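You operate a simulated robot arm through the tools that you are given. There is no shell and no other tool.

The job below is to be done with a simulated robot arm. You get a single attempt, and the scene is never put back.

TASK
Paint the silver plate teal and the gold plate yellow with the black brush, rinsing it between and after.
Fine: whole faces; no colour mixed into a pot; rinse in the grey pot; brush back, lids back on; leave the plates, the orange pot and the brown brush. Set down upright: black brush. A coat counts when it lies all over at full strength: go over it till it gets no stronger.

It is judged by the outcome, as a careful person would: the job done as asked, and still so three seconds after it is handed in. It fails if anything else is knocked over, pushed out of place, dropped, spilled or broken. A push-on lid holds only when it is set on centred and level and pressed home; a screw cap is set on level and turned clockwise until tight.

THE ROBOT
A 6-joint arm with a two-finger parallel gripper, fixed in place. Base frame: the origin is at the foot of the arm, x ahead of it, y to its left, z up; the work surface is at about z = 75. Readings come in cm, rad, newtons and seconds.
Its first joint turns from -2.897 to 2.897 rad. Payload 3.43 kg.
Tool frame: the origin (TCP) lies between the finger pads and is the grasp point; the fingertips stand 3.4 cm ahead of it; z points along the fingers, y is the line along which they close. The gripper opens to 12.8 cm. The fingers are 2.4 cm wide and 1.2 cm thick; the gripper's body (4.8 by 13 cm) begins 9.6 cm behind the TCP.
Orientation is that of the tool frame in the base frame, as a unit quaternion [x, y, z, w]. With the fingers straight down and closing along the base's y, the tool's x points along the base's -x, its y along +y and its z along -z.

THE INTERFACE
- The arm moves only by the tool apply_moves. Its argument "rows" is a list of rows, each an object of numbers (a shift or turn left out is 0, a gripper value left out holds the last): "wx", "wy", "wz": the turn, a rotation vector about the tool's x, y, z in rad; "tx", "ty", "tz": the shift along the tool's x, y, z in cm; "hand": the gripper command, from -1 (shut) to 1 (fully open), values between in proportion. In form: [{"wx": .., "wy": .., "wz": .., "tx": .., "ty": .., "tz": .., "hand": ..}, ...]. A call has 1 to 20 rows; each row is the pose to reach, as a shift and turn from the pose commanded when the call began, along the tool's axes at that moment. Rows are played at 5 a second. More than 5 cm and 0.15 rad between two rows, or a gripper value outside its range, and nothing of the call is played. A pose out of reach is approached as far as the arm can. The call stops where the force on the tool passes 40 N (or 10 N more than at its start, if that is more) or the arm is blocked; 0.2 s more then pass. Each finger travels about 15.3 cm/s and halts on what it meets, pressing with about 38 N; the grip force reading is that of the motor and also rises with nothing between the fingers. The clock runs only during rows and for 0.2 s after the last one: add rows that repeat a pose to give the fingers time. It gives the time, the measured TCP pose, the force on the tool (base axes), the opening and the grip force at its end, in the units of the frame above (readings bear some noise), with the torque about the TCP (base axes, N m) and any sound that the robot's microphone picked up.
- Cameras (640 x 400 px; columns grow to the right, rows downward): "scene" is fixed at [40.08, 65.99, 139.36]; the picture's right is [-1.00, 0.01, 0.00], its down [0.01, 0.95, -0.32] and it looks along [-0.00, -0.32, -0.95] (base axes); focal length 306 px, centre (320, 200). "wrist" rides on the gripper at [7.6, -1.1, -16] in the tool frame; the picture's right is [0.15, 0.99, 0.00], its down [-0.88, 0.13, -0.46] and it looks along [-0.45, 0.07, 0.89] (tool axes); focal length 234 px, centre (320, 200). There is no depth. A picture from a camera that has moved, and an enlarged one, comes with that camera's place and axes in the base frame and with its lens. The place of the scene camera against the robot may be out by one fixed shift of up to 1.8 cm in any direction.
- snapshot(camera): a new picture of that camera. No time passes.
- close_up(camera, box): a new picture of the part [left, top, right, bottom] of that camera's present view, enlarged. No time passes.
- close_job(): hands the job in; it is judged then, once.

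Nothing tells you positions but the pictures and the camera data. Unless the task says otherwise, let go and move clear before handing in.

The tools are called after "Emit:" as name(argument=value, ...) on one line, values as JSON. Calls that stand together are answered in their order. apply_moves: Moves the arm, as the interface text tells. Its arguments: {"type":"object","properties":{"rows":{"type":"array"}},"required":["rows"]} The other tools are called the same way: snapshot (camera) takes a picture; close_up (camera, box) takes an enlarged picture of a part of a camera's view; close_job () hands the job in.

At the start:

```text
time: 0.0
position: [31.11, 47.12, 106.78]
orientation: [-0.001, 1.0, 0.001, 0.0]
wrist_force: [0.1, 0.6, -0.8]
ft_torque: [-0.03, 0.02, 0.03]
width: 12.8
grasp_force: 0.0
```

scene: 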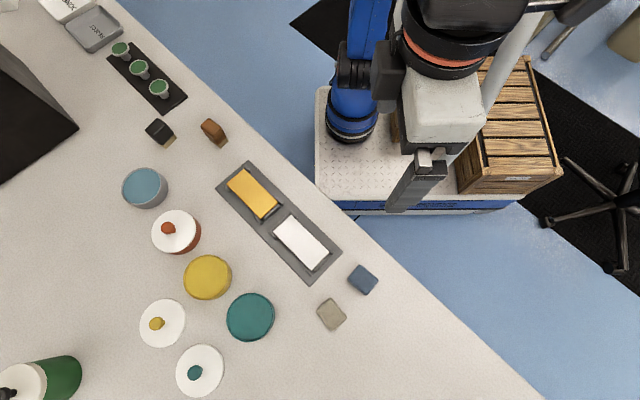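
wrist: 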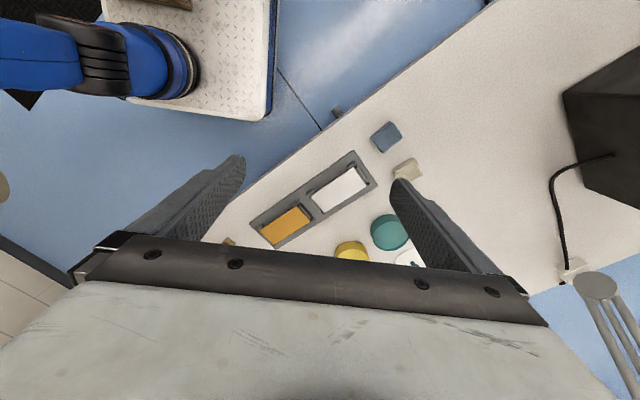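

The scene shows two plates on a tray, open yellow and teal pots with lids lying near, a closed orange pot, a grey-blue rinse pot, and some blocks that may be brushes. I'll look closer before moving.

Emit:
close_up(camera="scene", box=[100, 100, 260, 200])

Emit:
close_up(camera="scene", box=[200, 150, 400, 275])

Emit:
close_up(camera="scene", box=[120, 200, 320, 400])

Emit:
close_up(camera="scene", box=[0, 0, 200, 125])

```text
4.00 times, centred on (180, 150) of scene
camera zoom: at [40.08, 65.99, 139.36], right [-1.0, 0.01, 0.0], down [0.01, 0.95, -0.32], along [0.0, -0.32, -0.95], focal length 1222 px, centre (880, 400)
```

zoom: 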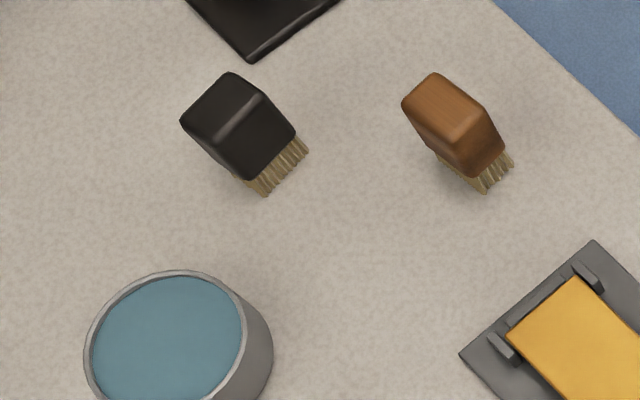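

```text
3.20 times, centred on (300, 212) of scene
camera zoom: at [40.08, 65.99, 139.36], right [-1.0, 0.01, 0.0], down [0.01, 0.95, -0.32], along [0.0, -0.32, -0.95], focal length 978 px, centre (384, 160)
```

zoom: 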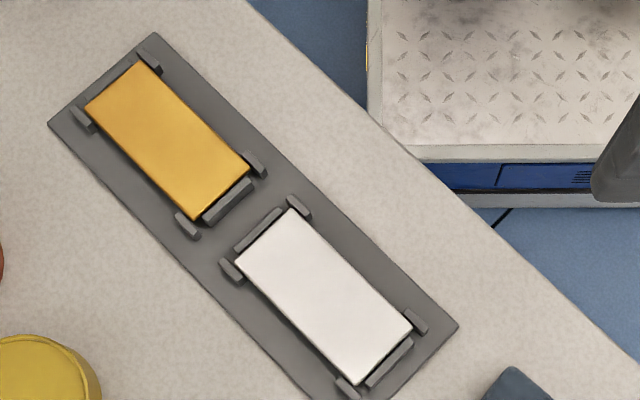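

```text
2.00 times, centred on (220, 300) of scene
camera zoom: at [40.08, 65.99, 139.36], right [-1.0, 0.01, 0.0], down [0.01, 0.95, -0.32], along [0.0, -0.32, -0.95], focal length 611 px, centre (520, 0)
```

zoom: 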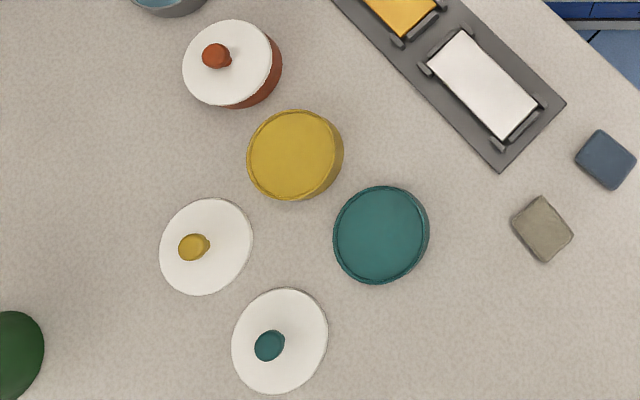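

```text
3.20 times, centred on (100, 62) of scene
camera zoom: at [40.08, 65.99, 139.36], right [-1.0, 0.01, 0.0], down [0.01, 0.95, -0.32], along [0.0, -0.32, -0.95], focal length 978 px, centre (1024, 640)
```

zoom: 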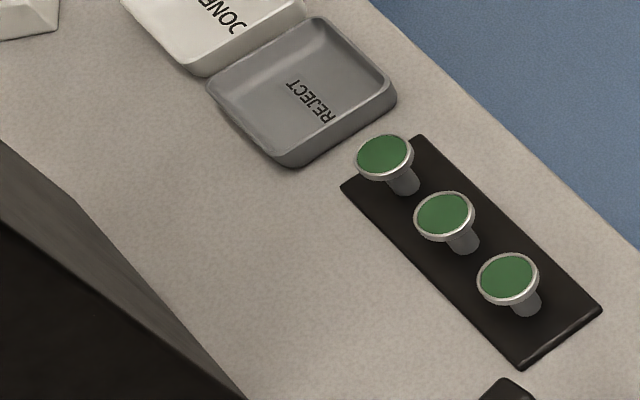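

The scene has brushes standing on their bristles at about (74,30) black and (62,30) brown, with the pots in a row and the lids lying near the far reach. I'll move the wrist camera over the brushes and the tray to measure things precisely.

Emit:
apply_moves(rows=[{"tx": -4, "ty": -2, "hand": 1}, {"tx": -8, "ty": -4}, {"tx": -12, "ty": -6}, {"tx": -16, "ty": -8}, {"tx": -20, "ty": -10}, {"tx": -24, "ty": -12}, {"tx": -28, "ty": -14}, {"tx": -28, "ty": -14}])

Emit:
snapshot(camera="wrist")

Emit:
snapshot(camera="scene")

```text
time: 1.8
position: [59.24, 33.1, 106.92]
orientation: [0.0, 1.0, 0.001, 0.001]
wrist_force: [-0.1, 0.1, 0.5]
ft_torque: [-0.03, -0.02, 0.0]
width: 12.81
grasp_force: 0.0
```

```text
taken
camera wrist: at [51.56, 31.81, 122.82], right [-0.15, 0.99, 0.0], down [0.88, 0.13, 0.46], along [0.45, 0.07, -0.89], focal length 234 px, centre (320, 200)
```

wrist: 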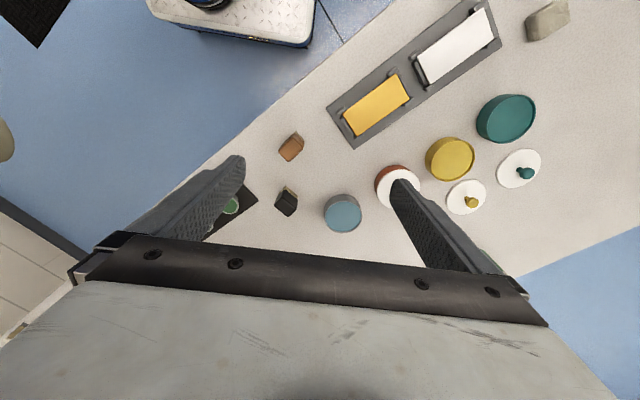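

```text
taken
```

scene: 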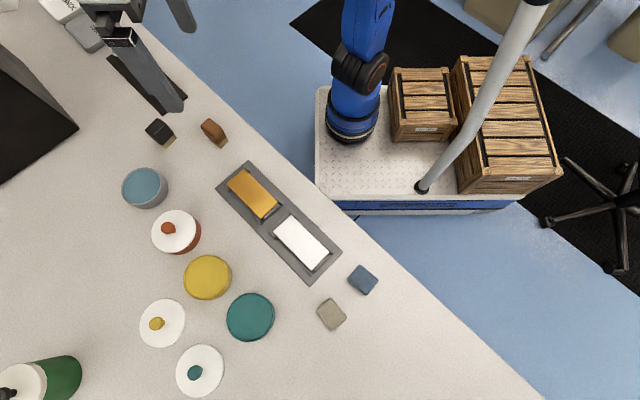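

I can now see all the objects in the wrist view. I'll zoom in on the brushes, the tray and the pots.

Emit:
close_up(camera="wrist", box=[260, 120, 340, 220])

Emit:
close_up(camera="wrist", box=[320, 0, 510, 150])

Emit:
close_up(camera="wrist", box=[310, 80, 550, 240])

Emit:
close_up(camera="scene", box=[140, 110, 240, 170])

```text
4.00 times, centred on (300, 170) of wrist
camera zoom: at [51.56, 31.81, 122.82], right [-0.15, 0.99, 0.0], down [0.88, 0.13, 0.46], along [0.45, 0.07, -0.89], focal length 937 px, centre (400, 320)
```

zoom: 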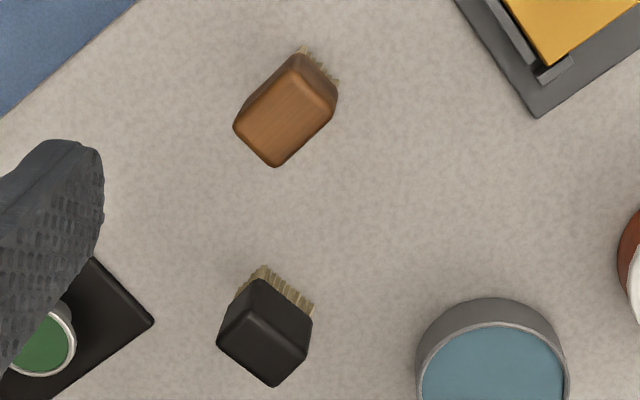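

```text
2.67 times, centred on (415, 75) of wrist
camera zoom: at [51.56, 31.81, 122.82], right [-0.15, 0.99, 0.0], down [0.88, 0.13, 0.46], along [0.45, 0.07, -0.89], focal length 624 px, centre (67, 533)
```

zoom: 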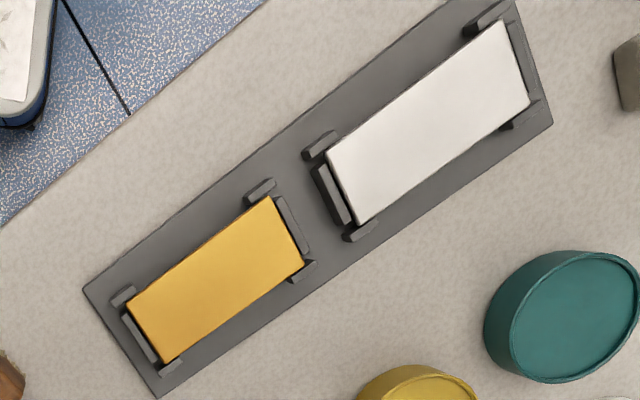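

```text
2.50 times, centred on (430, 160) of wrist
camera zoom: at [51.56, 31.81, 122.82], right [-0.15, 0.99, 0.0], down [0.88, 0.13, 0.46], along [0.45, 0.07, -0.89], focal length 585 px, centre (45, 300)
```

zoom: 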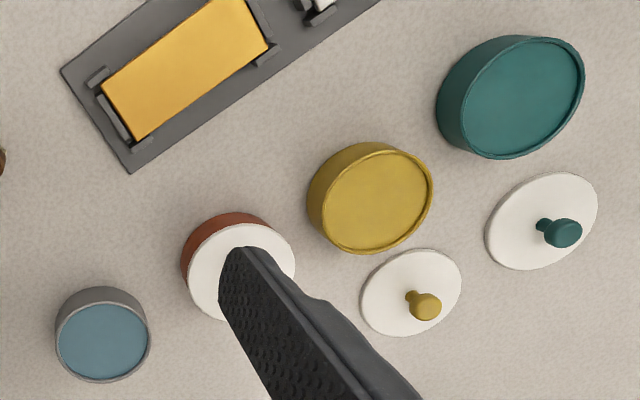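

```text
6.40 times, centred on (190, 140) of scene
camera zoom: at [40.08, 65.99, 139.36], right [-1.0, 0.01, 0.0], down [0.01, 0.95, -0.32], along [0.0, -0.32, -0.95], focal length 1956 px, centre (1152, 584)
```

zoom: 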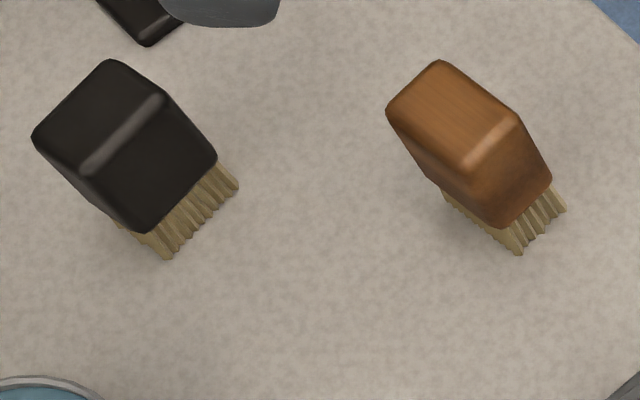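

The black brush stands near (75,29) with its wide side roughly diagonal. I'll move closer over it to measure it exactly.

Emit:
apply_moves(rows=[{"tx": -4, "ty": -2, "tz": 3}, {"tx": -8, "ty": -4, "tz": 6}, {"tx": -10, "ty": -4, "tz": 9}, {"tx": -10, "ty": -4, "tz": 9}])

Emit:
snapshot(camera="wrist")

Emit:
close_up(camera="wrist", box=[260, 120, 380, 220])

```text
refused: row 1 steps farther than a row can; nothing moved
```

```text
taken
camera wrist: at [51.56, 31.81, 122.82], right [-0.15, 0.99, 0.0], down [0.88, 0.13, 0.46], along [0.45, 0.07, -0.89], focal length 234 px, centre (320, 200)
```

wrist: 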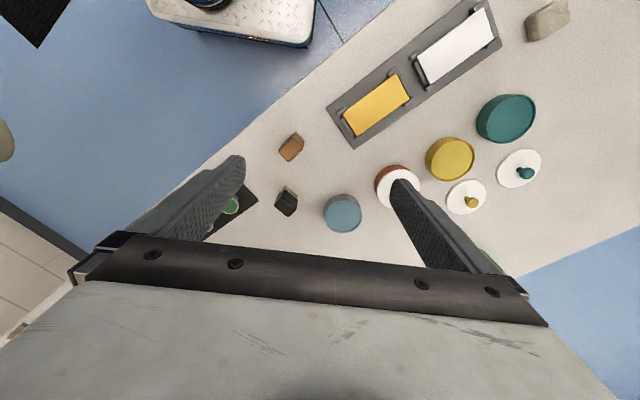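

```text
4.00 times, centred on (320, 170) of wrist
camera zoom: at [51.56, 31.81, 122.82], right [-0.15, 0.99, 0.0], down [0.88, 0.13, 0.46], along [0.45, 0.07, -0.89], focal length 937 px, centre (320, 320)
```

zoom: 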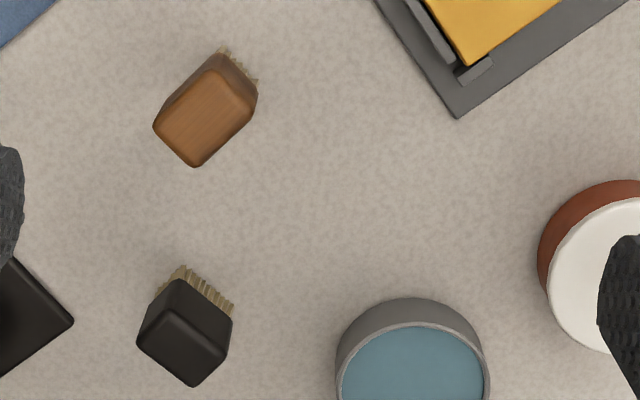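

That step was slightly too long (over 5 cm), so nothing moved. I'll repeat it with smaller steps to get over the black brush.

Emit:
apply_moves(rows=[{"tx": -3, "ty": -1, "tz": 3}, {"tx": -6, "ty": -2, "tz": 6}, {"tx": -9, "ty": -3, "tz": 9}, {"tx": -10, "ty": -4, "tz": 10}, {"tx": -10, "ty": -4, "tz": 10}])

Emit:
snapshot(camera="wrist")

Emit:
close_up(camera="wrist", box=[260, 120, 380, 220])

```text
time: 3.0
position: [69.29, 29.22, 96.79]
orientation: [0.001, 1.0, 0.001, 0.0]
wrist_force: [1.0, -0.1, -0.7]
ft_torque: [0.0, 0.0, -0.03]
width: 12.8
grasp_force: 0.0
```

```text
taken
camera wrist: at [61.5, 27.98, 112.69], right [-0.15, 0.99, 0.0], down [0.88, 0.13, 0.46], along [0.45, 0.07, -0.89], focal length 234 px, centre (320, 200)
```

wrist: 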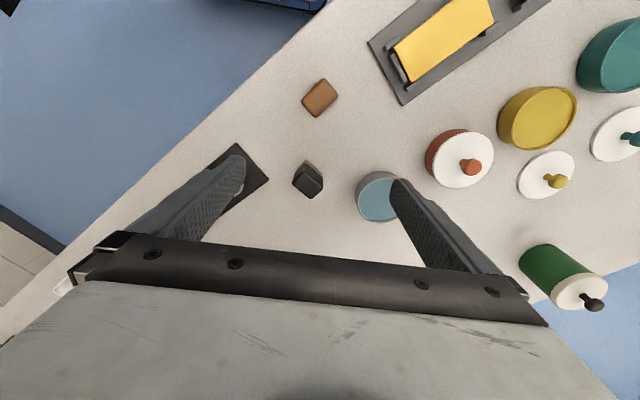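

```text
4.00 times, centred on (320, 170) of wrist
camera zoom: at [61.5, 27.98, 112.69], right [-0.15, 0.99, 0.0], down [0.88, 0.13, 0.46], along [0.45, 0.07, -0.89], focal length 937 px, centre (320, 320)
```

zoom: 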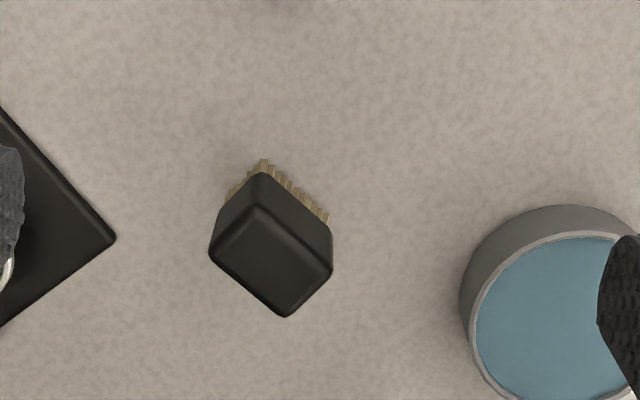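

The black brush block is about 3.8×2.7 cm and 5.8 cm tall, centred near (75.45,28.4), with its wide side at about 54°. Next I'll look over the plates and pots.

Emit:
apply_moves(rows=[{"tx": 2, "ty": 4, "tz": -1}, {"tx": 4, "ty": 8, "tz": -2}, {"tx": 6, "ty": 12, "tz": -3}, {"tx": 8, "ty": 16, "tz": -3}, {"tx": 10, "ty": 20, "tz": -3}, {"tx": 12, "ty": 23, "tz": -3}, {"tx": 12, "ty": 23, "tz": -3}])

Emit:
snapshot(camera="wrist")

Emit:
close_up(camera="wrist", box=[160, 20, 400, 170])

Emit:
close_up(camera="wrist", box=[240, 100, 480, 250])

```text
time: 4.6
position: [57.16, 52.27, 99.87]
orientation: [0.0, 1.0, 0.0, 0.0]
wrist_force: [0.2, -0.3, 0.1]
ft_torque: [-0.01, -0.01, 0.04]
width: 12.78
grasp_force: 0.1
```

```text
taken
camera wrist: at [49.5, 51.16, 115.74], right [-0.15, 0.99, 0.0], down [0.88, 0.13, 0.46], along [0.45, 0.07, -0.89], focal length 234 px, centre (320, 200)
```

wrist: 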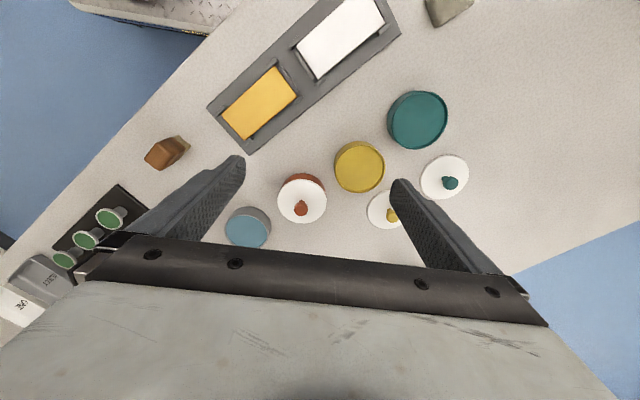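

```text
2.67 times, centred on (280, 95) of wrist
camera zoom: at [49.5, 51.16, 115.74], right [-0.15, 0.99, 0.0], down [0.88, 0.13, 0.46], along [0.45, 0.07, -0.89], focal length 624 px, centre (427, 480)
```

zoom: 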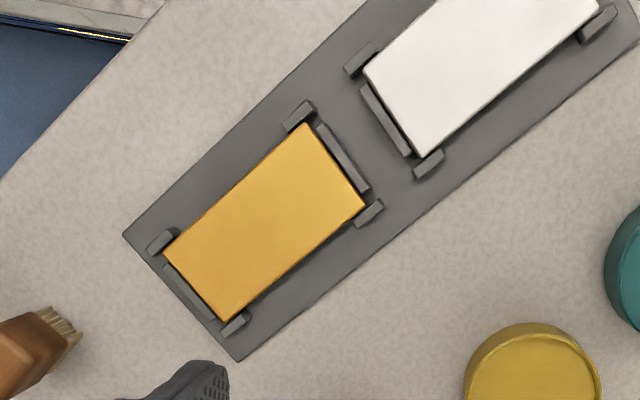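

```text
2.67 times, centred on (360, 175) of wrist
camera zoom: at [49.5, 51.16, 115.74], right [-0.15, 0.99, 0.0], down [0.88, 0.13, 0.46], along [0.45, 0.07, -0.89], focal length 624 px, centre (213, 267)
```

zoom: 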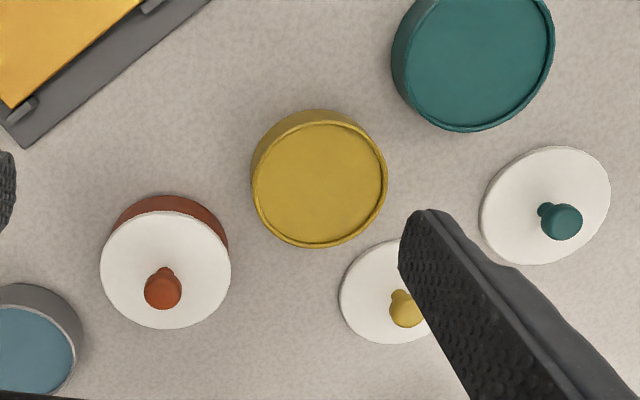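

The plates' tops are at about z≈77.6 (gold centred near (54.4,42.5), silver near (43.7,53.1), long axes at −45°), and the pots are shallow with rims near z≈78. Now I'll turn the gripper and hover over the black brush.

Emit:
apply_moves(rows=[{"tx": -2.3, "ty": -3.0, "tz": 0.5, "wz": -0.118}, {"tx": -4.6, "ty": -6.0, "tz": 1, "wz": -0.236}, {"tx": -6.9, "ty": -9.0, "tz": 1.5, "wz": -0.354}, {"tx": -9.2, "ty": -12.0, "tz": 2, "wz": -0.471}, {"tx": -11.5, "ty": -15, "tz": 2.5, "wz": -0.589}, {"tx": -13.8, "ty": -18, "tz": 3, "wz": -0.707}, {"tx": -16.1, "ty": -21, "tz": 3.5, "wz": -0.825}, {"tx": -18.3, "ty": -23.85, "tz": 4, "wz": -0.942}, {"tx": -18.3, "ty": -23.85, "tz": 4, "wz": -0.942, "hand": -0.06}, {"tx": -18.3, "ty": -23.85, "tz": 4, "wz": -0.942, "hand": -0.06}])

Emit:
snapshot(camera="wrist")

Emit:
close_up(camera="wrist", box=[260, 100, 380, 220])

```text
time: 6.8
position: [75.49, 28.26, 95.87]
orientation: [-0.455, 0.891, 0.0, 0.001]
wrist_force: [-1.1, 0.3, -0.4]
ft_torque: [-0.04, 0.01, -0.03]
width: 6.01
grasp_force: 0.0
```

```text
taken
camera wrist: at [71.8, 21.36, 111.81], right [-0.89, 0.46, 0.0], down [0.41, 0.79, 0.46], along [0.21, 0.41, -0.89], focal length 234 px, centre (320, 200)
```

wrist: 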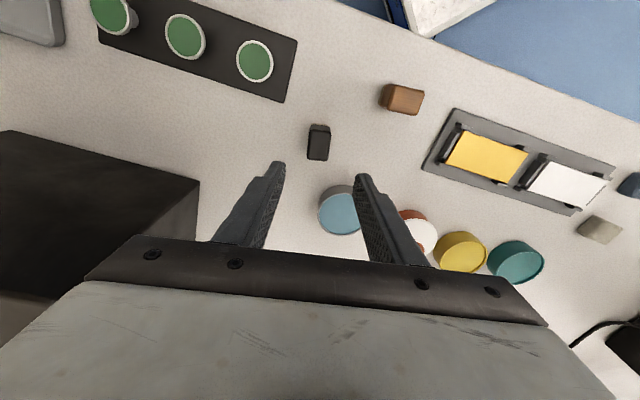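

```text
3.33 times, centred on (320, 160) of wrist
camera zoom: at [71.8, 21.36, 111.81], right [-0.89, 0.46, 0.0], down [0.41, 0.79, 0.46], along [0.21, 0.41, -0.89], focal length 781 px, centre (320, 333)
```

zoom: 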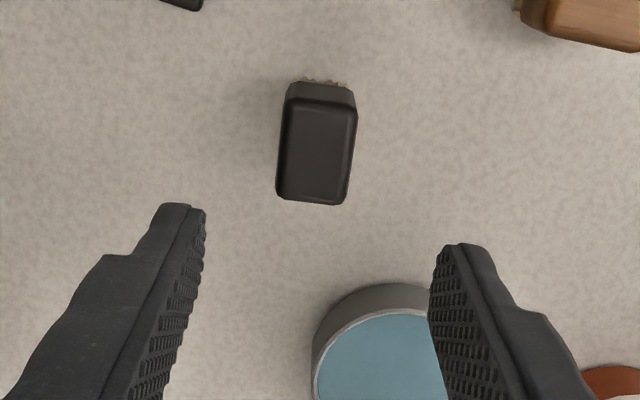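

The brush is centred under the gripper (about (75.45,28.4)). I'll descend so the fingertips sit just above the bristles, and then grip.

Emit:
apply_moves(rows=[{"tz": 4}, {"tz": 8}, {"tz": 11}, {"tz": 13}, {"tz": 14.2}, {"tz": 14.6}, {"tz": 14.6}])

Emit:
snapshot(camera="wrist")

Emit:
close_up(camera="scene", box=[110, 90, 210, 170])

```text
time: 8.4
position: [75.4, 28.42, 81.27]
orientation: [-0.454, 0.891, 0.001, 0.001]
wrist_force: [0.5, -0.1, 0.0]
ft_torque: [0.03, 0.02, 0.02]
width: 6.05
grasp_force: 0.0
```

```text
taken
camera wrist: at [71.78, 21.54, 97.18], right [-0.89, 0.46, 0.0], down [0.41, 0.79, 0.46], along [0.21, 0.4, -0.89], focal length 234 px, centre (320, 200)
```

wrist: 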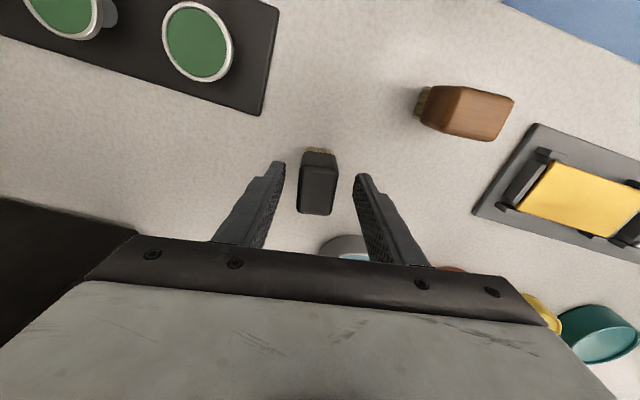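

```text
5.00 times, centred on (160, 130) of scene
camera zoom: at [40.08, 65.99, 139.36], right [-1.0, 0.01, 0.0], down [0.01, 0.95, -0.32], along [0.0, -0.32, -0.95], focal length 1528 px, centre (1120, 550)
```

zoom: 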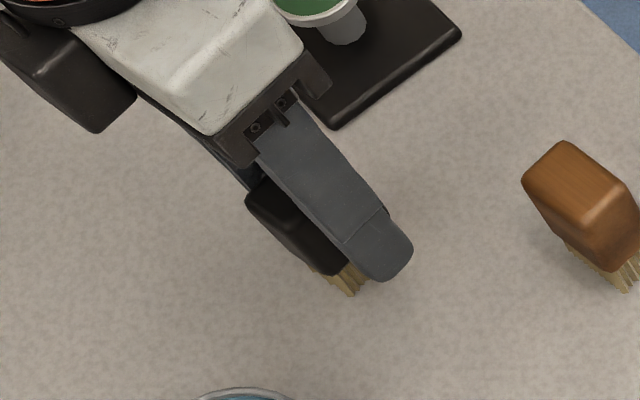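

The fingers straddle the brush with the tips just above the bristles. Closing now.

Emit:
apply_moves(rows=[{"hand": -0.4}, {"hand": -0.6}, {"hand": -1}, {"hand": -1}, {"hand": -1}, {"hand": -1}])

Emit:
snapshot(camera="wrist")

```text
time: 9.8
position: [75.44, 28.42, 81.33]
orientation: [-0.454, 0.891, 0.001, 0.0]
wrist_force: [0.1, 0.0, -0.1]
ft_torque: [0.02, -0.02, -0.02]
width: 2.9
grasp_force: 37.6
```

```text
taken
camera wrist: at [71.78, 21.54, 97.19], right [-0.89, 0.46, 0.0], down [0.41, 0.79, 0.46], along [0.21, 0.4, -0.89], focal length 234 px, centre (320, 200)
```

wrist: 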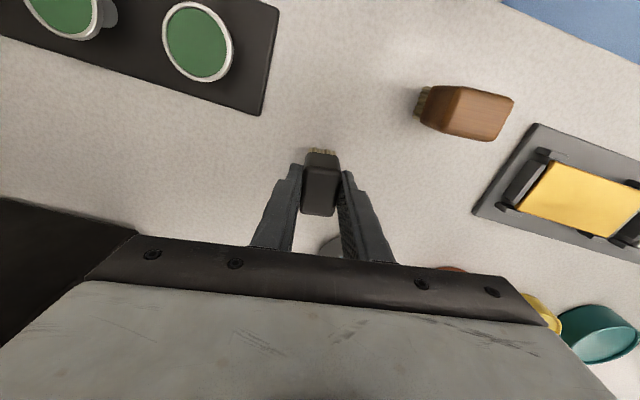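

The brush is held (width 2.9). I'll lift it and travel high to hover above the teal pot, turning 9° so the brush lines up with the plates.

Emit:
apply_moves(rows=[{"tz": -3, "hand": -1}, {"tz": -7}, {"tz": -11}, {"tz": -14.5}, {"tx": -1.78, "ty": 4.14, "tz": -14.5, "wz": 0.016}, {"tx": -3.56, "ty": 8.27, "tz": -14.5, "wz": 0.031}, {"tx": -5.34, "ty": 12.41, "tz": -14.5, "wz": 0.047}, {"tx": -7.12, "ty": 16.54, "tz": -14.5, "wz": 0.063}, {"tx": -8.9, "ty": 20.68, "tz": -14.5, "wz": 0.079}, {"tx": -10.67, "ty": 24.82, "tz": -14.5, "wz": 0.094}, {"tx": -12.45, "ty": 28.95, "tz": -14.5, "wz": 0.11}, {"tx": -14.23, "ty": 33.09, "tz": -14.5, "wz": 0.126}, {"tx": -16.01, "ty": 37.22, "tz": -14.5, "wz": 0.141}, {"tx": -17.79, "ty": 41.36, "tz": -14.5, "wz": 0.157}, {"tx": -17.79, "ty": 41.36, "tz": -14.5, "wz": 0.157}])

Emit:
snapshot(camera="wrist")

Emit:
close_up(camera="wrist", box=[240, 90, 400, 230])

Emit:
snapshot(camera="scene")

```text
time: 13.0
position: [52.49, 67.04, 95.72]
orientation: [-0.383, 0.924, 0.0, 0.001]
wrist_force: [-0.1, 0.6, -1.4]
ft_torque: [0.02, -0.01, -0.01]
width: 2.87
grasp_force: 37.4
```

```text
taken
camera wrist: at [47.76, 60.85, 111.6], right [-0.8, 0.6, 0.0], down [0.53, 0.71, 0.46], along [0.27, 0.37, -0.89], focal length 234 px, centre (320, 200)
```

wrist: 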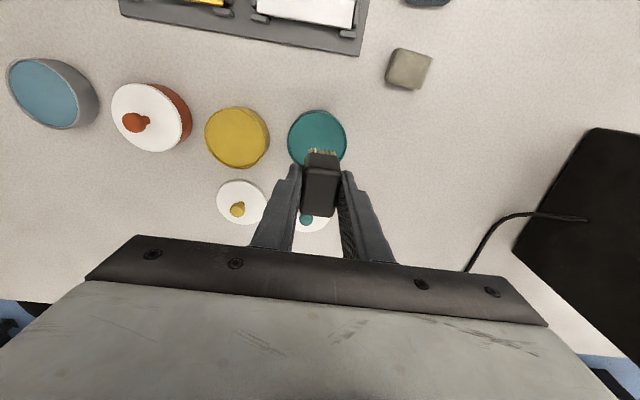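

```text
2.86 times, centred on (320, 160) of wrist
camera zoom: at [47.76, 60.85, 111.6], right [-0.8, 0.6, 0.0], down [0.53, 0.71, 0.46], along [0.27, 0.37, -0.89], focal length 669 px, centre (320, 314)
```

zoom: 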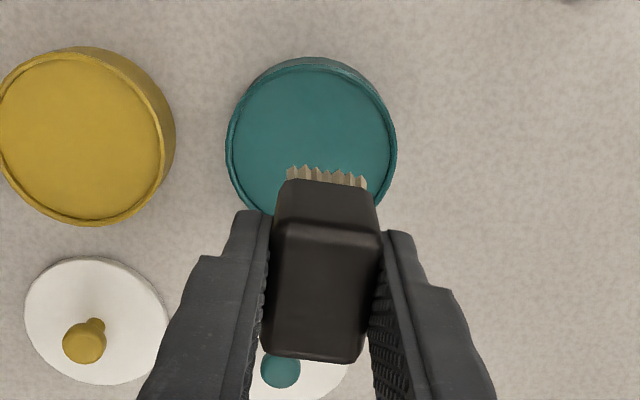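

```text
taken
```

scene: 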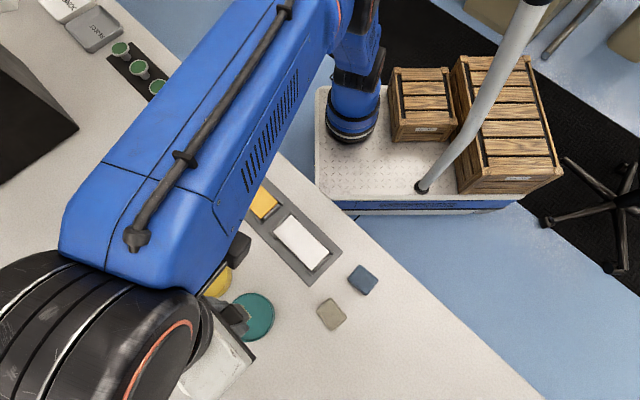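

The teal pot is at about (52.7,67.1), radius 4.25, directly below the brush. I'll lower it so that only the bristles go into the paint.

Emit:
apply_moves(rows=[{"tx": -0.25, "ty": -0.18, "tz": 4, "hand": -1}, {"tx": -0.25, "ty": -0.18, "tz": 8}, {"tx": -0.25, "ty": -0.18, "tz": 10.5}, {"tx": -0.25, "ty": -0.18, "tz": 11.5}, {"tx": -0.25, "ty": -0.18, "tz": 12.3}, {"tx": -0.25, "ty": -0.18, "tz": 12.8}, {"tx": -0.25, "ty": -0.18, "tz": 12.8}])

Emit:
close_up(camera="wrist", box=[220, 90, 420, 250])

Emit:
close_up(camera="scene", box=[180, 260, 320, 370])

```text
time: 14.4
position: [52.82, 67.18, 83.64]
orientation: [-0.383, 0.924, 0.004, 0.003]
wrist_force: [-0.8, -2.4, 10.5]
ft_torque: [-0.26, 0.11, 0.0]
width: 2.86
grasp_force: 38.6
stopped in row 6: the force on the tool passed its limit at 47 N (the readings are from after the stop); the commanded pose is now the measured one
```

```text
2.50 times, centred on (320, 170) of wrist
camera zoom: at [48.02, 60.8, 99.54], right [-0.8, 0.6, 0.0], down [0.53, 0.71, 0.46], along [0.27, 0.37, -0.89], focal length 585 px, centre (320, 275)
```

zoom: 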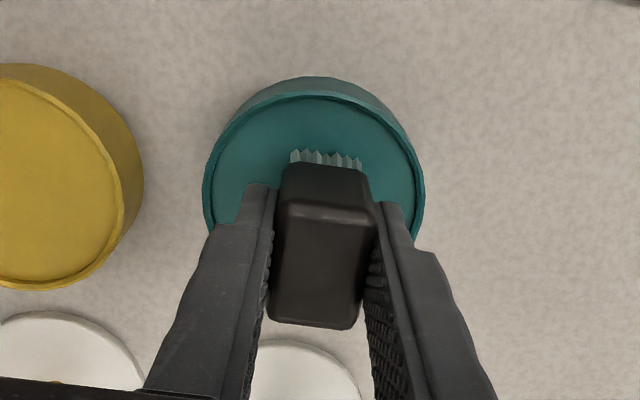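

```text
3.64 times, centred on (250, 315) of scene
camera zoom: at [40.08, 65.99, 139.36], right [-1.0, 0.01, 0.0], down [0.01, 0.95, -0.32], along [0.0, -0.32, -0.95], focal length 1111 px, centre (574, -218)
```

zoom: 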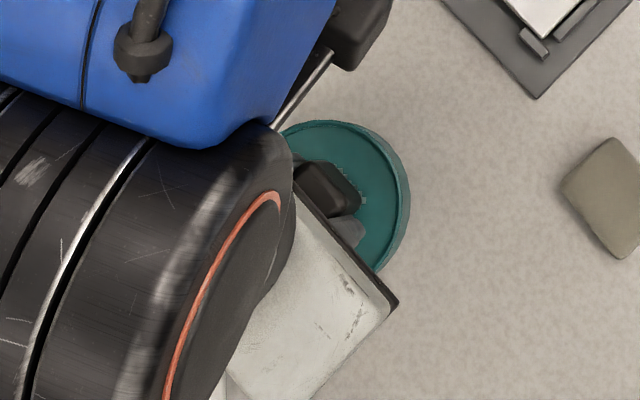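

The tool met something firm with the bristles at about z≈77.3 (the pot's paint/floor is shallow), and the brush may have slid a little in the grip. I'll raise gently and check the brush.

Emit:
apply_moves(rows=[{"tz": -0.5, "hand": -1}, {"tz": -1.5}, {"tz": -4}, {"tz": -8}, {"tz": -12}, {"tz": -12}])

Emit:
close_up(camera="wrist", box=[240, 90, 400, 230])

Emit:
snapshot(camera="scene")

```text
time: 15.8
position: [52.76, 67.08, 95.56]
orientation: [-0.382, 0.924, 0.003, 0.003]
wrist_force: [0.3, -0.5, -0.9]
ft_torque: [0.03, -0.01, -0.02]
width: 2.89
grasp_force: 38.2
```

```text
2.86 times, centred on (320, 160) of wrist
camera zoom: at [48.09, 60.87, 111.43], right [-0.8, 0.6, 0.0], down [0.53, 0.71, 0.46], along [0.27, 0.37, -0.89], focal length 669 px, centre (320, 314)
```

zoom: 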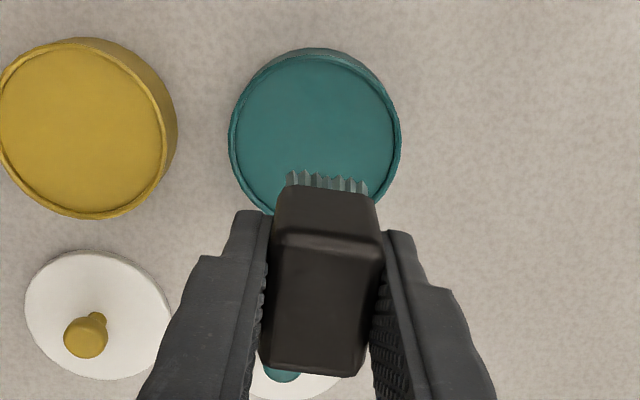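

```text
taken
```

scene: 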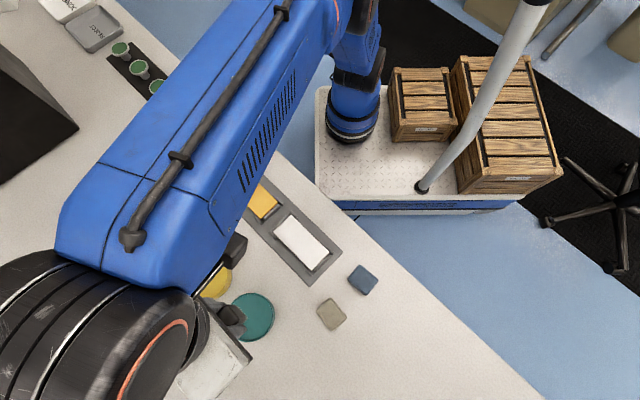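

The brush slid about 0.6 cm up in the grip, and the bristles are now tinted. It appears the paint acts as a firm surface just below the rim, so I should only touch it lightly. I'll re-dip very gently.

Emit:
apply_moves(rows=[{"tz": 4, "wy": 0.008, "wx": 0.003, "hand": -1}, {"tz": 8, "wy": 0.008, "wx": 0.003}, {"tz": 10.5, "wy": 0.008, "wx": 0.003}, {"tz": 11.3, "wy": 0.008, "wx": 0.003}, {"tz": 11.6, "wy": 0.008, "wx": 0.003}, {"tz": 11.6, "wy": 0.008, "wx": 0.003}])

Emit:
close_up(camera="wrist", box=[260, 110, 380, 210])

```text
time: 17.2
position: [52.76, 67.17, 83.91]
orientation: [-0.382, 0.924, 0.0, -0.001]
wrist_force: [-1.0, 0.3, -1.1]
ft_torque: [-0.01, -0.02, -0.05]
width: 2.89
grasp_force: 37.8
```

```text
4.00 times, centred on (320, 160) of wrist
camera zoom: at [48.22, 61.04, 99.82], right [-0.8, 0.6, 0.0], down [0.53, 0.72, 0.45], along [0.27, 0.37, -0.89], focal length 937 px, centre (320, 360)
```

zoom: 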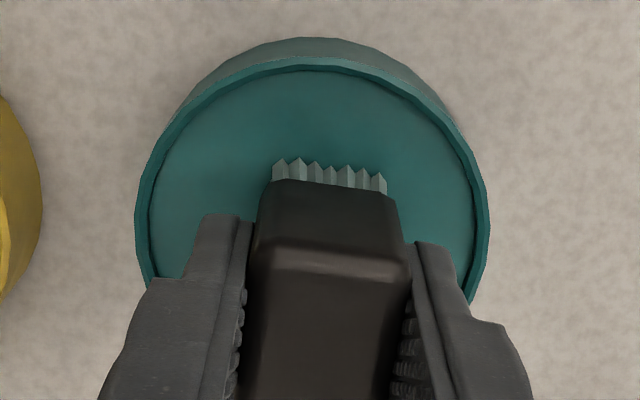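

No contact yet at TCP z≈84.0. I'll step down in small increments while reading the force.

Emit:
apply_moves(rows=[{"tz": 0.1, "hand": -1}, {"tz": 0.2}, {"tz": 0.2}])

Emit:
apply_moves(rows=[{"tz": 0.1, "hand": -1}, {"tz": 0.15}, {"tz": 0.15}])

```text
time: 18.0
position: [52.8, 67.16, 83.59]
orientation: [-0.383, 0.924, -0.001, -0.001]
wrist_force: [0.2, 0.9, -1.0]
ft_torque: [-0.02, 0.0, 0.02]
width: 2.87
grasp_force: 37.8
```

```text
time: 18.8
position: [52.81, 67.18, 83.71]
orientation: [-0.383, 0.924, 0.001, 0.0]
wrist_force: [2.8, 2.6, 17.2]
ft_torque: [0.31, -0.29, -0.01]
width: 2.89
grasp_force: 37.6
```

Light contact with the teal paint at TCP z≈83.75 (17 N). I'll ease slightly and stir gently to load the bristles, then look.

Emit:
apply_moves(rows=[{"tz": -0.05, "hand": -1}, {"tz": -0.05, "tx": 0.4}, {"tz": -0.05, "tx": 0.4, "ty": 0.4}, {"tz": -0.05, "tx": -0.4, "ty": 0.4}, {"tz": -0.05, "tx": -0.4, "ty": -0.4}, {"tz": -0.05, "tx": 0, "ty": 0}, {"tz": -0.05, "tx": 0, "ty": 0}])

Emit:
close_up(camera="wrist", box=[260, 110, 380, 210])

```text
time: 20.4
position: [52.95, 67.13, 83.65]
orientation: [-0.382, 0.924, 0.001, 0.001]
wrist_force: [11.0, 3.3, 29.4]
ft_torque: [0.3, -0.78, -0.01]
width: 2.9
grasp_force: 37.7
```

```text
4.00 times, centred on (320, 160) of wrist
camera zoom: at [48.18, 60.87, 99.58], right [-0.8, 0.6, 0.0], down [0.53, 0.71, 0.46], along [0.27, 0.37, -0.89], focal length 937 px, centre (320, 360)
```

zoom: 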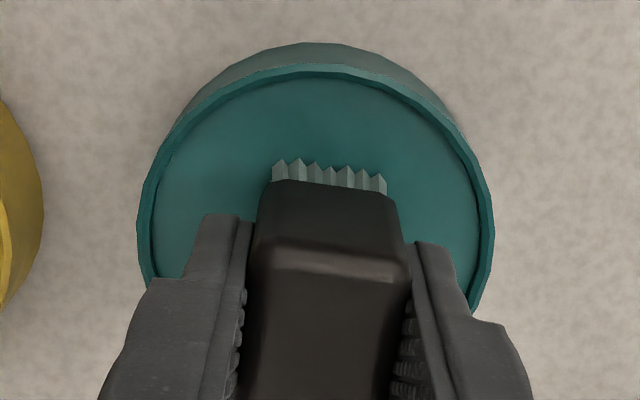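

The force rose while stirring, so I'll lift off now and check the bristles' load.

Emit:
apply_moves(rows=[{"tz": -0.3, "hand": -1}, {"tz": -1.0}, {"tz": -3}, {"tz": -6}, {"tz": -6}])

Emit:
close_up(camera="wrist", box=[260, 110, 380, 210])

Emit:
close_up(camera="scene", box=[180, 260, 320, 370])

```text
time: 21.6
position: [52.8, 67.05, 89.68]
orientation: [-0.383, 0.924, 0.0, 0.0]
wrist_force: [0.0, 0.1, -0.4]
ft_torque: [0.0, 0.04, -0.01]
width: 2.9
grasp_force: 38.1
```

```text
4.00 times, centred on (320, 160) of wrist
camera zoom: at [48.15, 60.89, 105.59], right [-0.8, 0.6, 0.0], down [0.53, 0.72, 0.45], along [0.27, 0.37, -0.89], focal length 937 px, centre (320, 360)
```

zoom: 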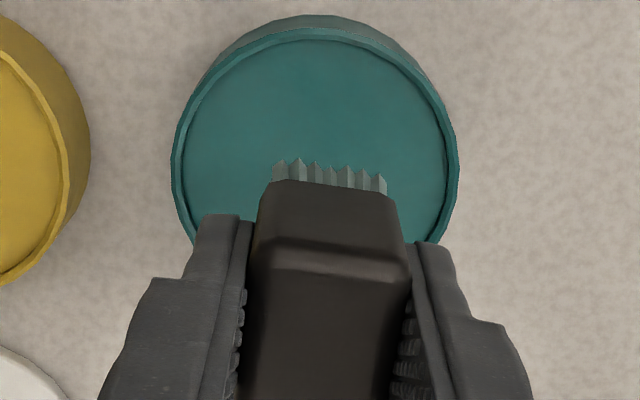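

```text
3.64 times, centred on (250, 315) of scene
camera zoom: at [40.08, 65.99, 139.36], right [-1.0, 0.01, 0.0], down [0.01, 0.95, -0.32], along [0.0, -0.32, -0.95], focal length 1111 px, centre (574, -218)
```

zoom: 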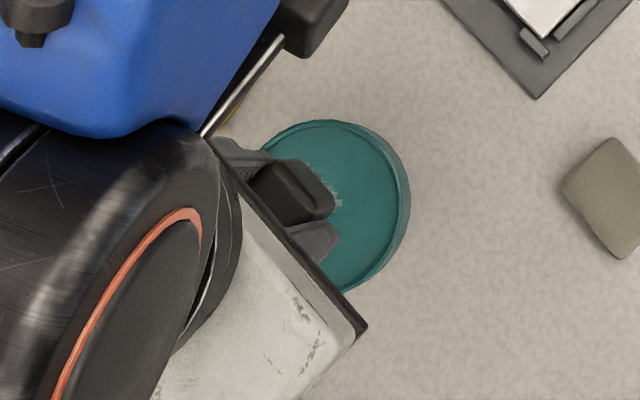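

The bristles now show a teal load. I'll move over the silver plate and get a precise look at it and its stops from above.

Emit:
apply_moves(rows=[{"tx": 4, "ty": -0.8, "tz": -1, "hand": -1}, {"tx": 8, "ty": -1.6, "tz": -2}, {"tx": 12, "ty": -2.4, "tz": -3}, {"tx": 16.4, "ty": -3.39, "tz": -4}, {"tx": 16.4, "ty": -3.39, "tz": -4}])

Emit:
snapshot(camera="wrist")

Emit:
close_up(camera="wrist", box=[220, 90, 420, 215])

Emit:
snapshot(camera="scene")

```text
time: 22.8
position: [43.68, 53.21, 93.65]
orientation: [-0.383, 0.924, -0.001, -0.001]
wrist_force: [1.0, -0.4, 1.1]
ft_torque: [0.0, 0.02, -0.01]
width: 2.89
grasp_force: 37.7
```

```text
taken
camera wrist: at [38.99, 46.98, 109.54], right [-0.8, 0.6, 0.0], down [0.53, 0.72, 0.45], along [0.27, 0.37, -0.89], focal length 234 px, centre (320, 200)
```

wrist: 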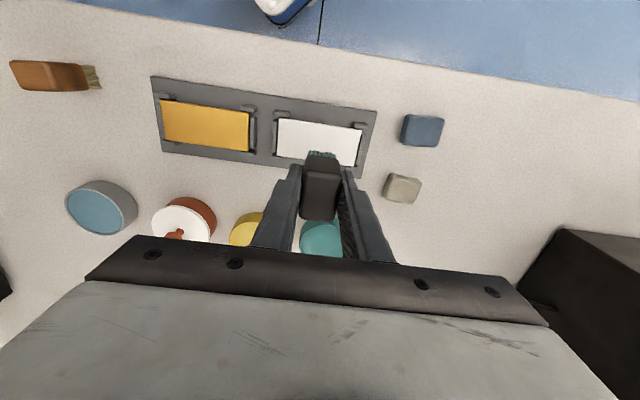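

```text
3.20 times, centred on (320, 152) of wrist
camera zoom: at [38.99, 46.98, 109.54], right [-0.8, 0.6, 0.0], down [0.53, 0.72, 0.45], along [0.27, 0.37, -0.89], focal length 749 px, centre (320, 352)
```

zoom: 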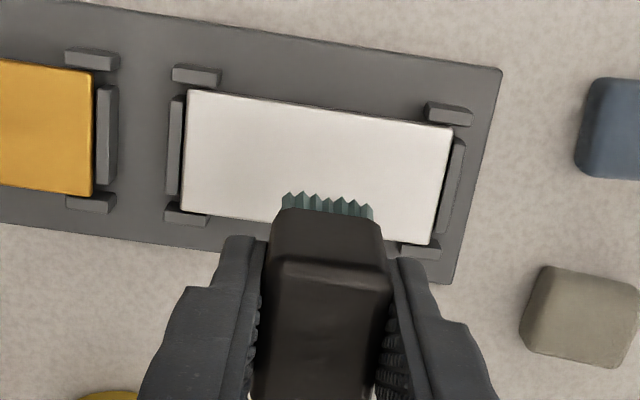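

```text
taken
```

scene: 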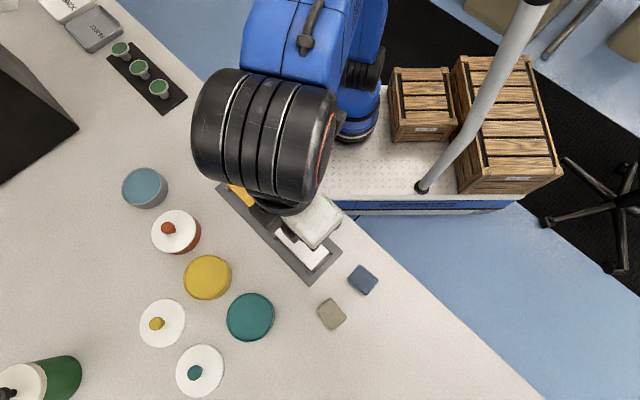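

The silver plate is centred almost exactly under the tool, about 5.0 × 11.0 cm. Before touching I'll zoom in to check whether the stops stand above or below the plate's face.

Emit:
close_up(camera="wrist", box=[145, 70, 275, 170])

Emit:
close_up(camera="wrist", box=[335, 95, 395, 190])

Emit:
close_up(camera="scene", box=[270, 210, 350, 290])

```text
4.00 times, centred on (210, 120) of wrist
camera zoom: at [38.99, 46.98, 109.54], right [-0.8, 0.6, 0.0], down [0.53, 0.72, 0.45], along [0.27, 0.37, -0.89], focal length 937 px, centre (760, 520)
```

zoom: 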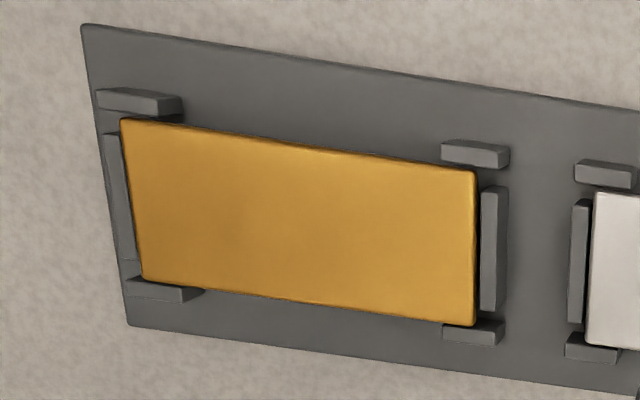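

```text
4.21 times, centred on (365, 142) of wrist
camera zoom: at [38.99, 46.98, 109.54], right [-0.8, 0.6, 0.0], down [0.53, 0.72, 0.45], along [0.27, 0.37, -0.89], focal length 986 px, centre (130, 442)
```

zoom: 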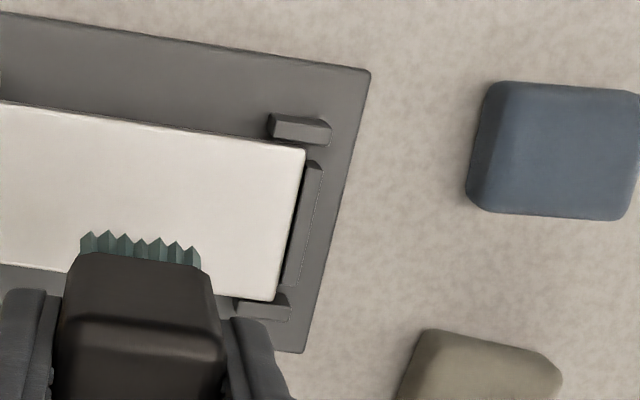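

```text
5.00 times, centred on (310, 250) of scene
camera zoom: at [40.08, 65.99, 139.36], right [-1.0, 0.01, 0.0], down [0.01, 0.95, -0.32], along [0.0, -0.32, -0.95], focal length 1528 px, centre (370, -50)
```

zoom: 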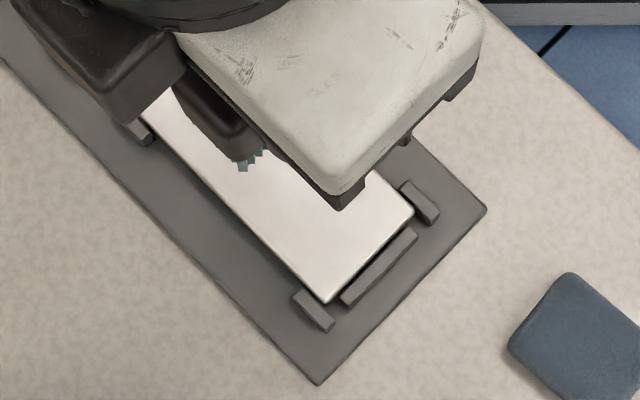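

The stops sit lower than the plate's face, so small overhang at the edges is fine. I'll lower the brush over one lane of the silver plate and feel for contact in small steps.

Emit:
apply_moves(rows=[{"tx": 0.5, "ty": -1.5, "tz": 3, "hand": -1}, {"tx": 1.1, "ty": -3.0, "tz": 6}, {"tx": 1.1, "ty": -3.0, "tz": 8.5}, {"tx": 1.1, "ty": -3.0, "tz": 9.6}, {"tx": 1.1, "ty": -3.0, "tz": 9.6}])

Emit:
apply_moves(rows=[{"tz": 0.1, "hand": -1}, {"tz": 0.2}, {"tz": 0.3}, {"tz": 0.3}])

Emit:
close_up(camera="wrist", box=[240, 90, 400, 210])

```text
time: 24.0
position: [44.98, 50.12, 84.11]
orientation: [-0.382, 0.924, 0.0, -0.001]
wrist_force: [0.0, 0.3, 0.1]
ft_torque: [0.03, 0.0, 0.01]
width: 2.9
grasp_force: 38.2
```

```text
time: 25.0
position: [44.91, 50.23, 83.76]
orientation: [-0.383, 0.924, -0.001, -0.001]
wrist_force: [0.0, 1.1, -0.9]
ft_torque: [0.05, 0.0, -0.01]
width: 2.89
grasp_force: 38.1
```

```text
3.33 times, centred on (320, 150) of wrist
camera zoom: at [40.28, 44.07, 99.67], right [-0.8, 0.6, 0.0], down [0.53, 0.72, 0.45], along [0.27, 0.37, -0.89], focal length 781 px, centre (320, 367)
```

zoom: 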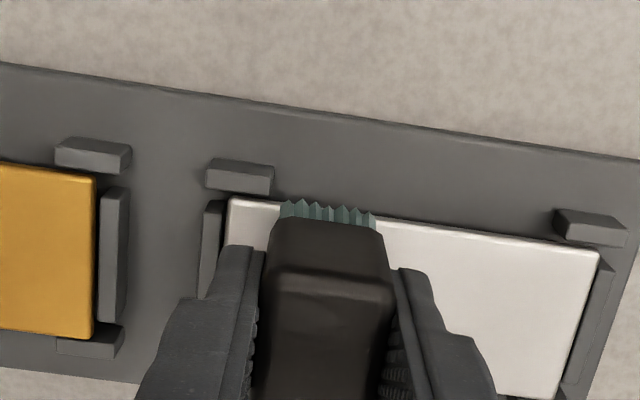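

No contact yet at TCP z≈83.84. Continuing downwards in small steps.

Emit:
apply_moves(rows=[{"tz": 0.1, "hand": -1}, {"tz": 0.2}, {"tz": 0.2}])

Emit:
apply_moves(rows=[{"tz": 0.08, "hand": -1}, {"tz": 0.15}, {"tz": 0.15}])

Emit:
apply_moves(rows=[{"tz": 0.05, "hand": -1}, {"tz": 0.1}, {"tz": 0.1}])

```text
time: 25.8
position: [44.85, 50.24, 83.63]
orientation: [-0.383, 0.924, -0.001, -0.001]
wrist_force: [0.7, -0.7, -1.5]
ft_torque: [-0.01, 0.02, -0.02]
width: 2.89
grasp_force: 38.0
```

```text
time: 26.6
position: [44.83, 50.34, 83.43]
orientation: [-0.382, 0.924, -0.001, -0.001]
wrist_force: [0.2, 0.8, -1.0]
ft_torque: [-0.03, -0.05, -0.02]
width: 2.91
grasp_force: 38.3
```

```text
time: 27.4
position: [44.85, 50.23, 83.24]
orientation: [-0.383, 0.924, -0.001, -0.001]
wrist_force: [0.0, 0.1, 0.1]
ft_torque: [0.01, -0.02, -0.03]
width: 2.9
grasp_force: 38.3
```

Still free at 83.39 commanded. A few more small steps.

Emit:
apply_moves(rows=[{"tz": 0.05, "hand": -1}, {"tz": 0.1}, {"tz": 0.1}])

Emit:
apply_moves(rows=[{"tz": 0.05, "hand": -1}, {"tz": 0.1}, {"tz": 0.1}])

Emit:
apply_moves(rows=[{"tz": 0.05, "hand": -1}, {"tz": 0.1}, {"tz": 0.1}])

Emit:
close_up(camera="wrist", box=[240, 90, 400, 210])

```text
time: 28.2
position: [44.97, 50.2, 83.25]
orientation: [-0.382, 0.924, 0.0, -0.001]
wrist_force: [-0.2, 0.0, 0.7]
ft_torque: [0.03, -0.02, -0.03]
width: 2.88
grasp_force: 37.9
```

```text
time: 29.0
position: [44.92, 50.27, 83.2]
orientation: [-0.383, 0.924, 0.001, -0.001]
wrist_force: [0.6, 1.7, 14.1]
ft_torque: [0.24, -0.15, -0.01]
width: 2.89
grasp_force: 38.2
```

```text
time: 29.8
position: [44.85, 50.3, 83.02]
orientation: [-0.383, 0.924, 0.001, 0.001]
wrist_force: [-1.0, -0.1, 34.5]
ft_torque: [0.22, -0.2, -0.01]
width: 2.87
grasp_force: 38.1
```

```text
3.33 times, centred on (320, 150) of wrist
camera zoom: at [40.22, 44.03, 99.05], right [-0.8, 0.6, 0.0], down [0.53, 0.71, 0.46], along [0.27, 0.37, -0.89], focal length 781 px, centre (320, 367)
```

zoom: 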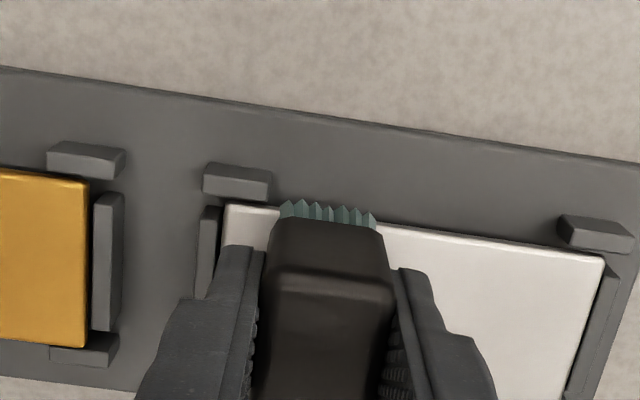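

Contact with the plate is at about 83.25. I'll back off to roughly 8 N and make the first stroke towards the near end, then along the plate.

Emit:
apply_moves(rows=[{"tz": -0.12, "hand": -1}, {"tz": -0.12, "ty": -0.5}, {"tz": -0.12, "ty": -1.0}, {"tz": -0.12, "ty": -1.5}, {"tz": -0.12, "ty": -1.5}])

Emit:
close_up(camera="wrist", box=[240, 90, 400, 210])

```text
time: 31.0
position: [45.93, 49.22, 83.18]
orientation: [-0.383, 0.924, 0.0, 0.0]
wrist_force: [-4.8, 3.4, 22.0]
ft_torque: [0.38, 0.17, 0.05]
width: 2.9
grasp_force: 38.3
```

```text
3.33 times, centred on (320, 150) of wrist
camera zoom: at [41.22, 43.01, 99.07], right [-0.8, 0.6, 0.0], down [0.53, 0.72, 0.46], along [0.27, 0.37, -0.89], focal length 781 px, centre (320, 367)
```

zoom: 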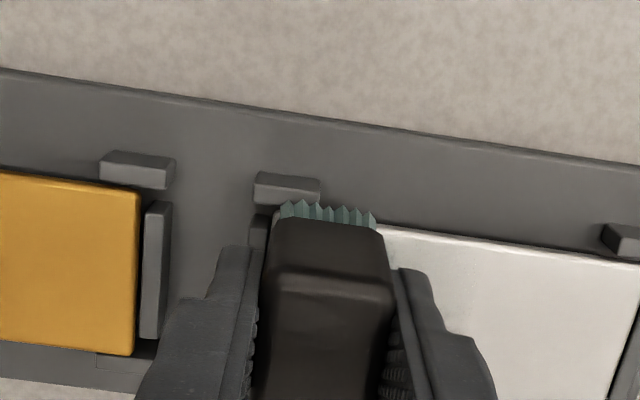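

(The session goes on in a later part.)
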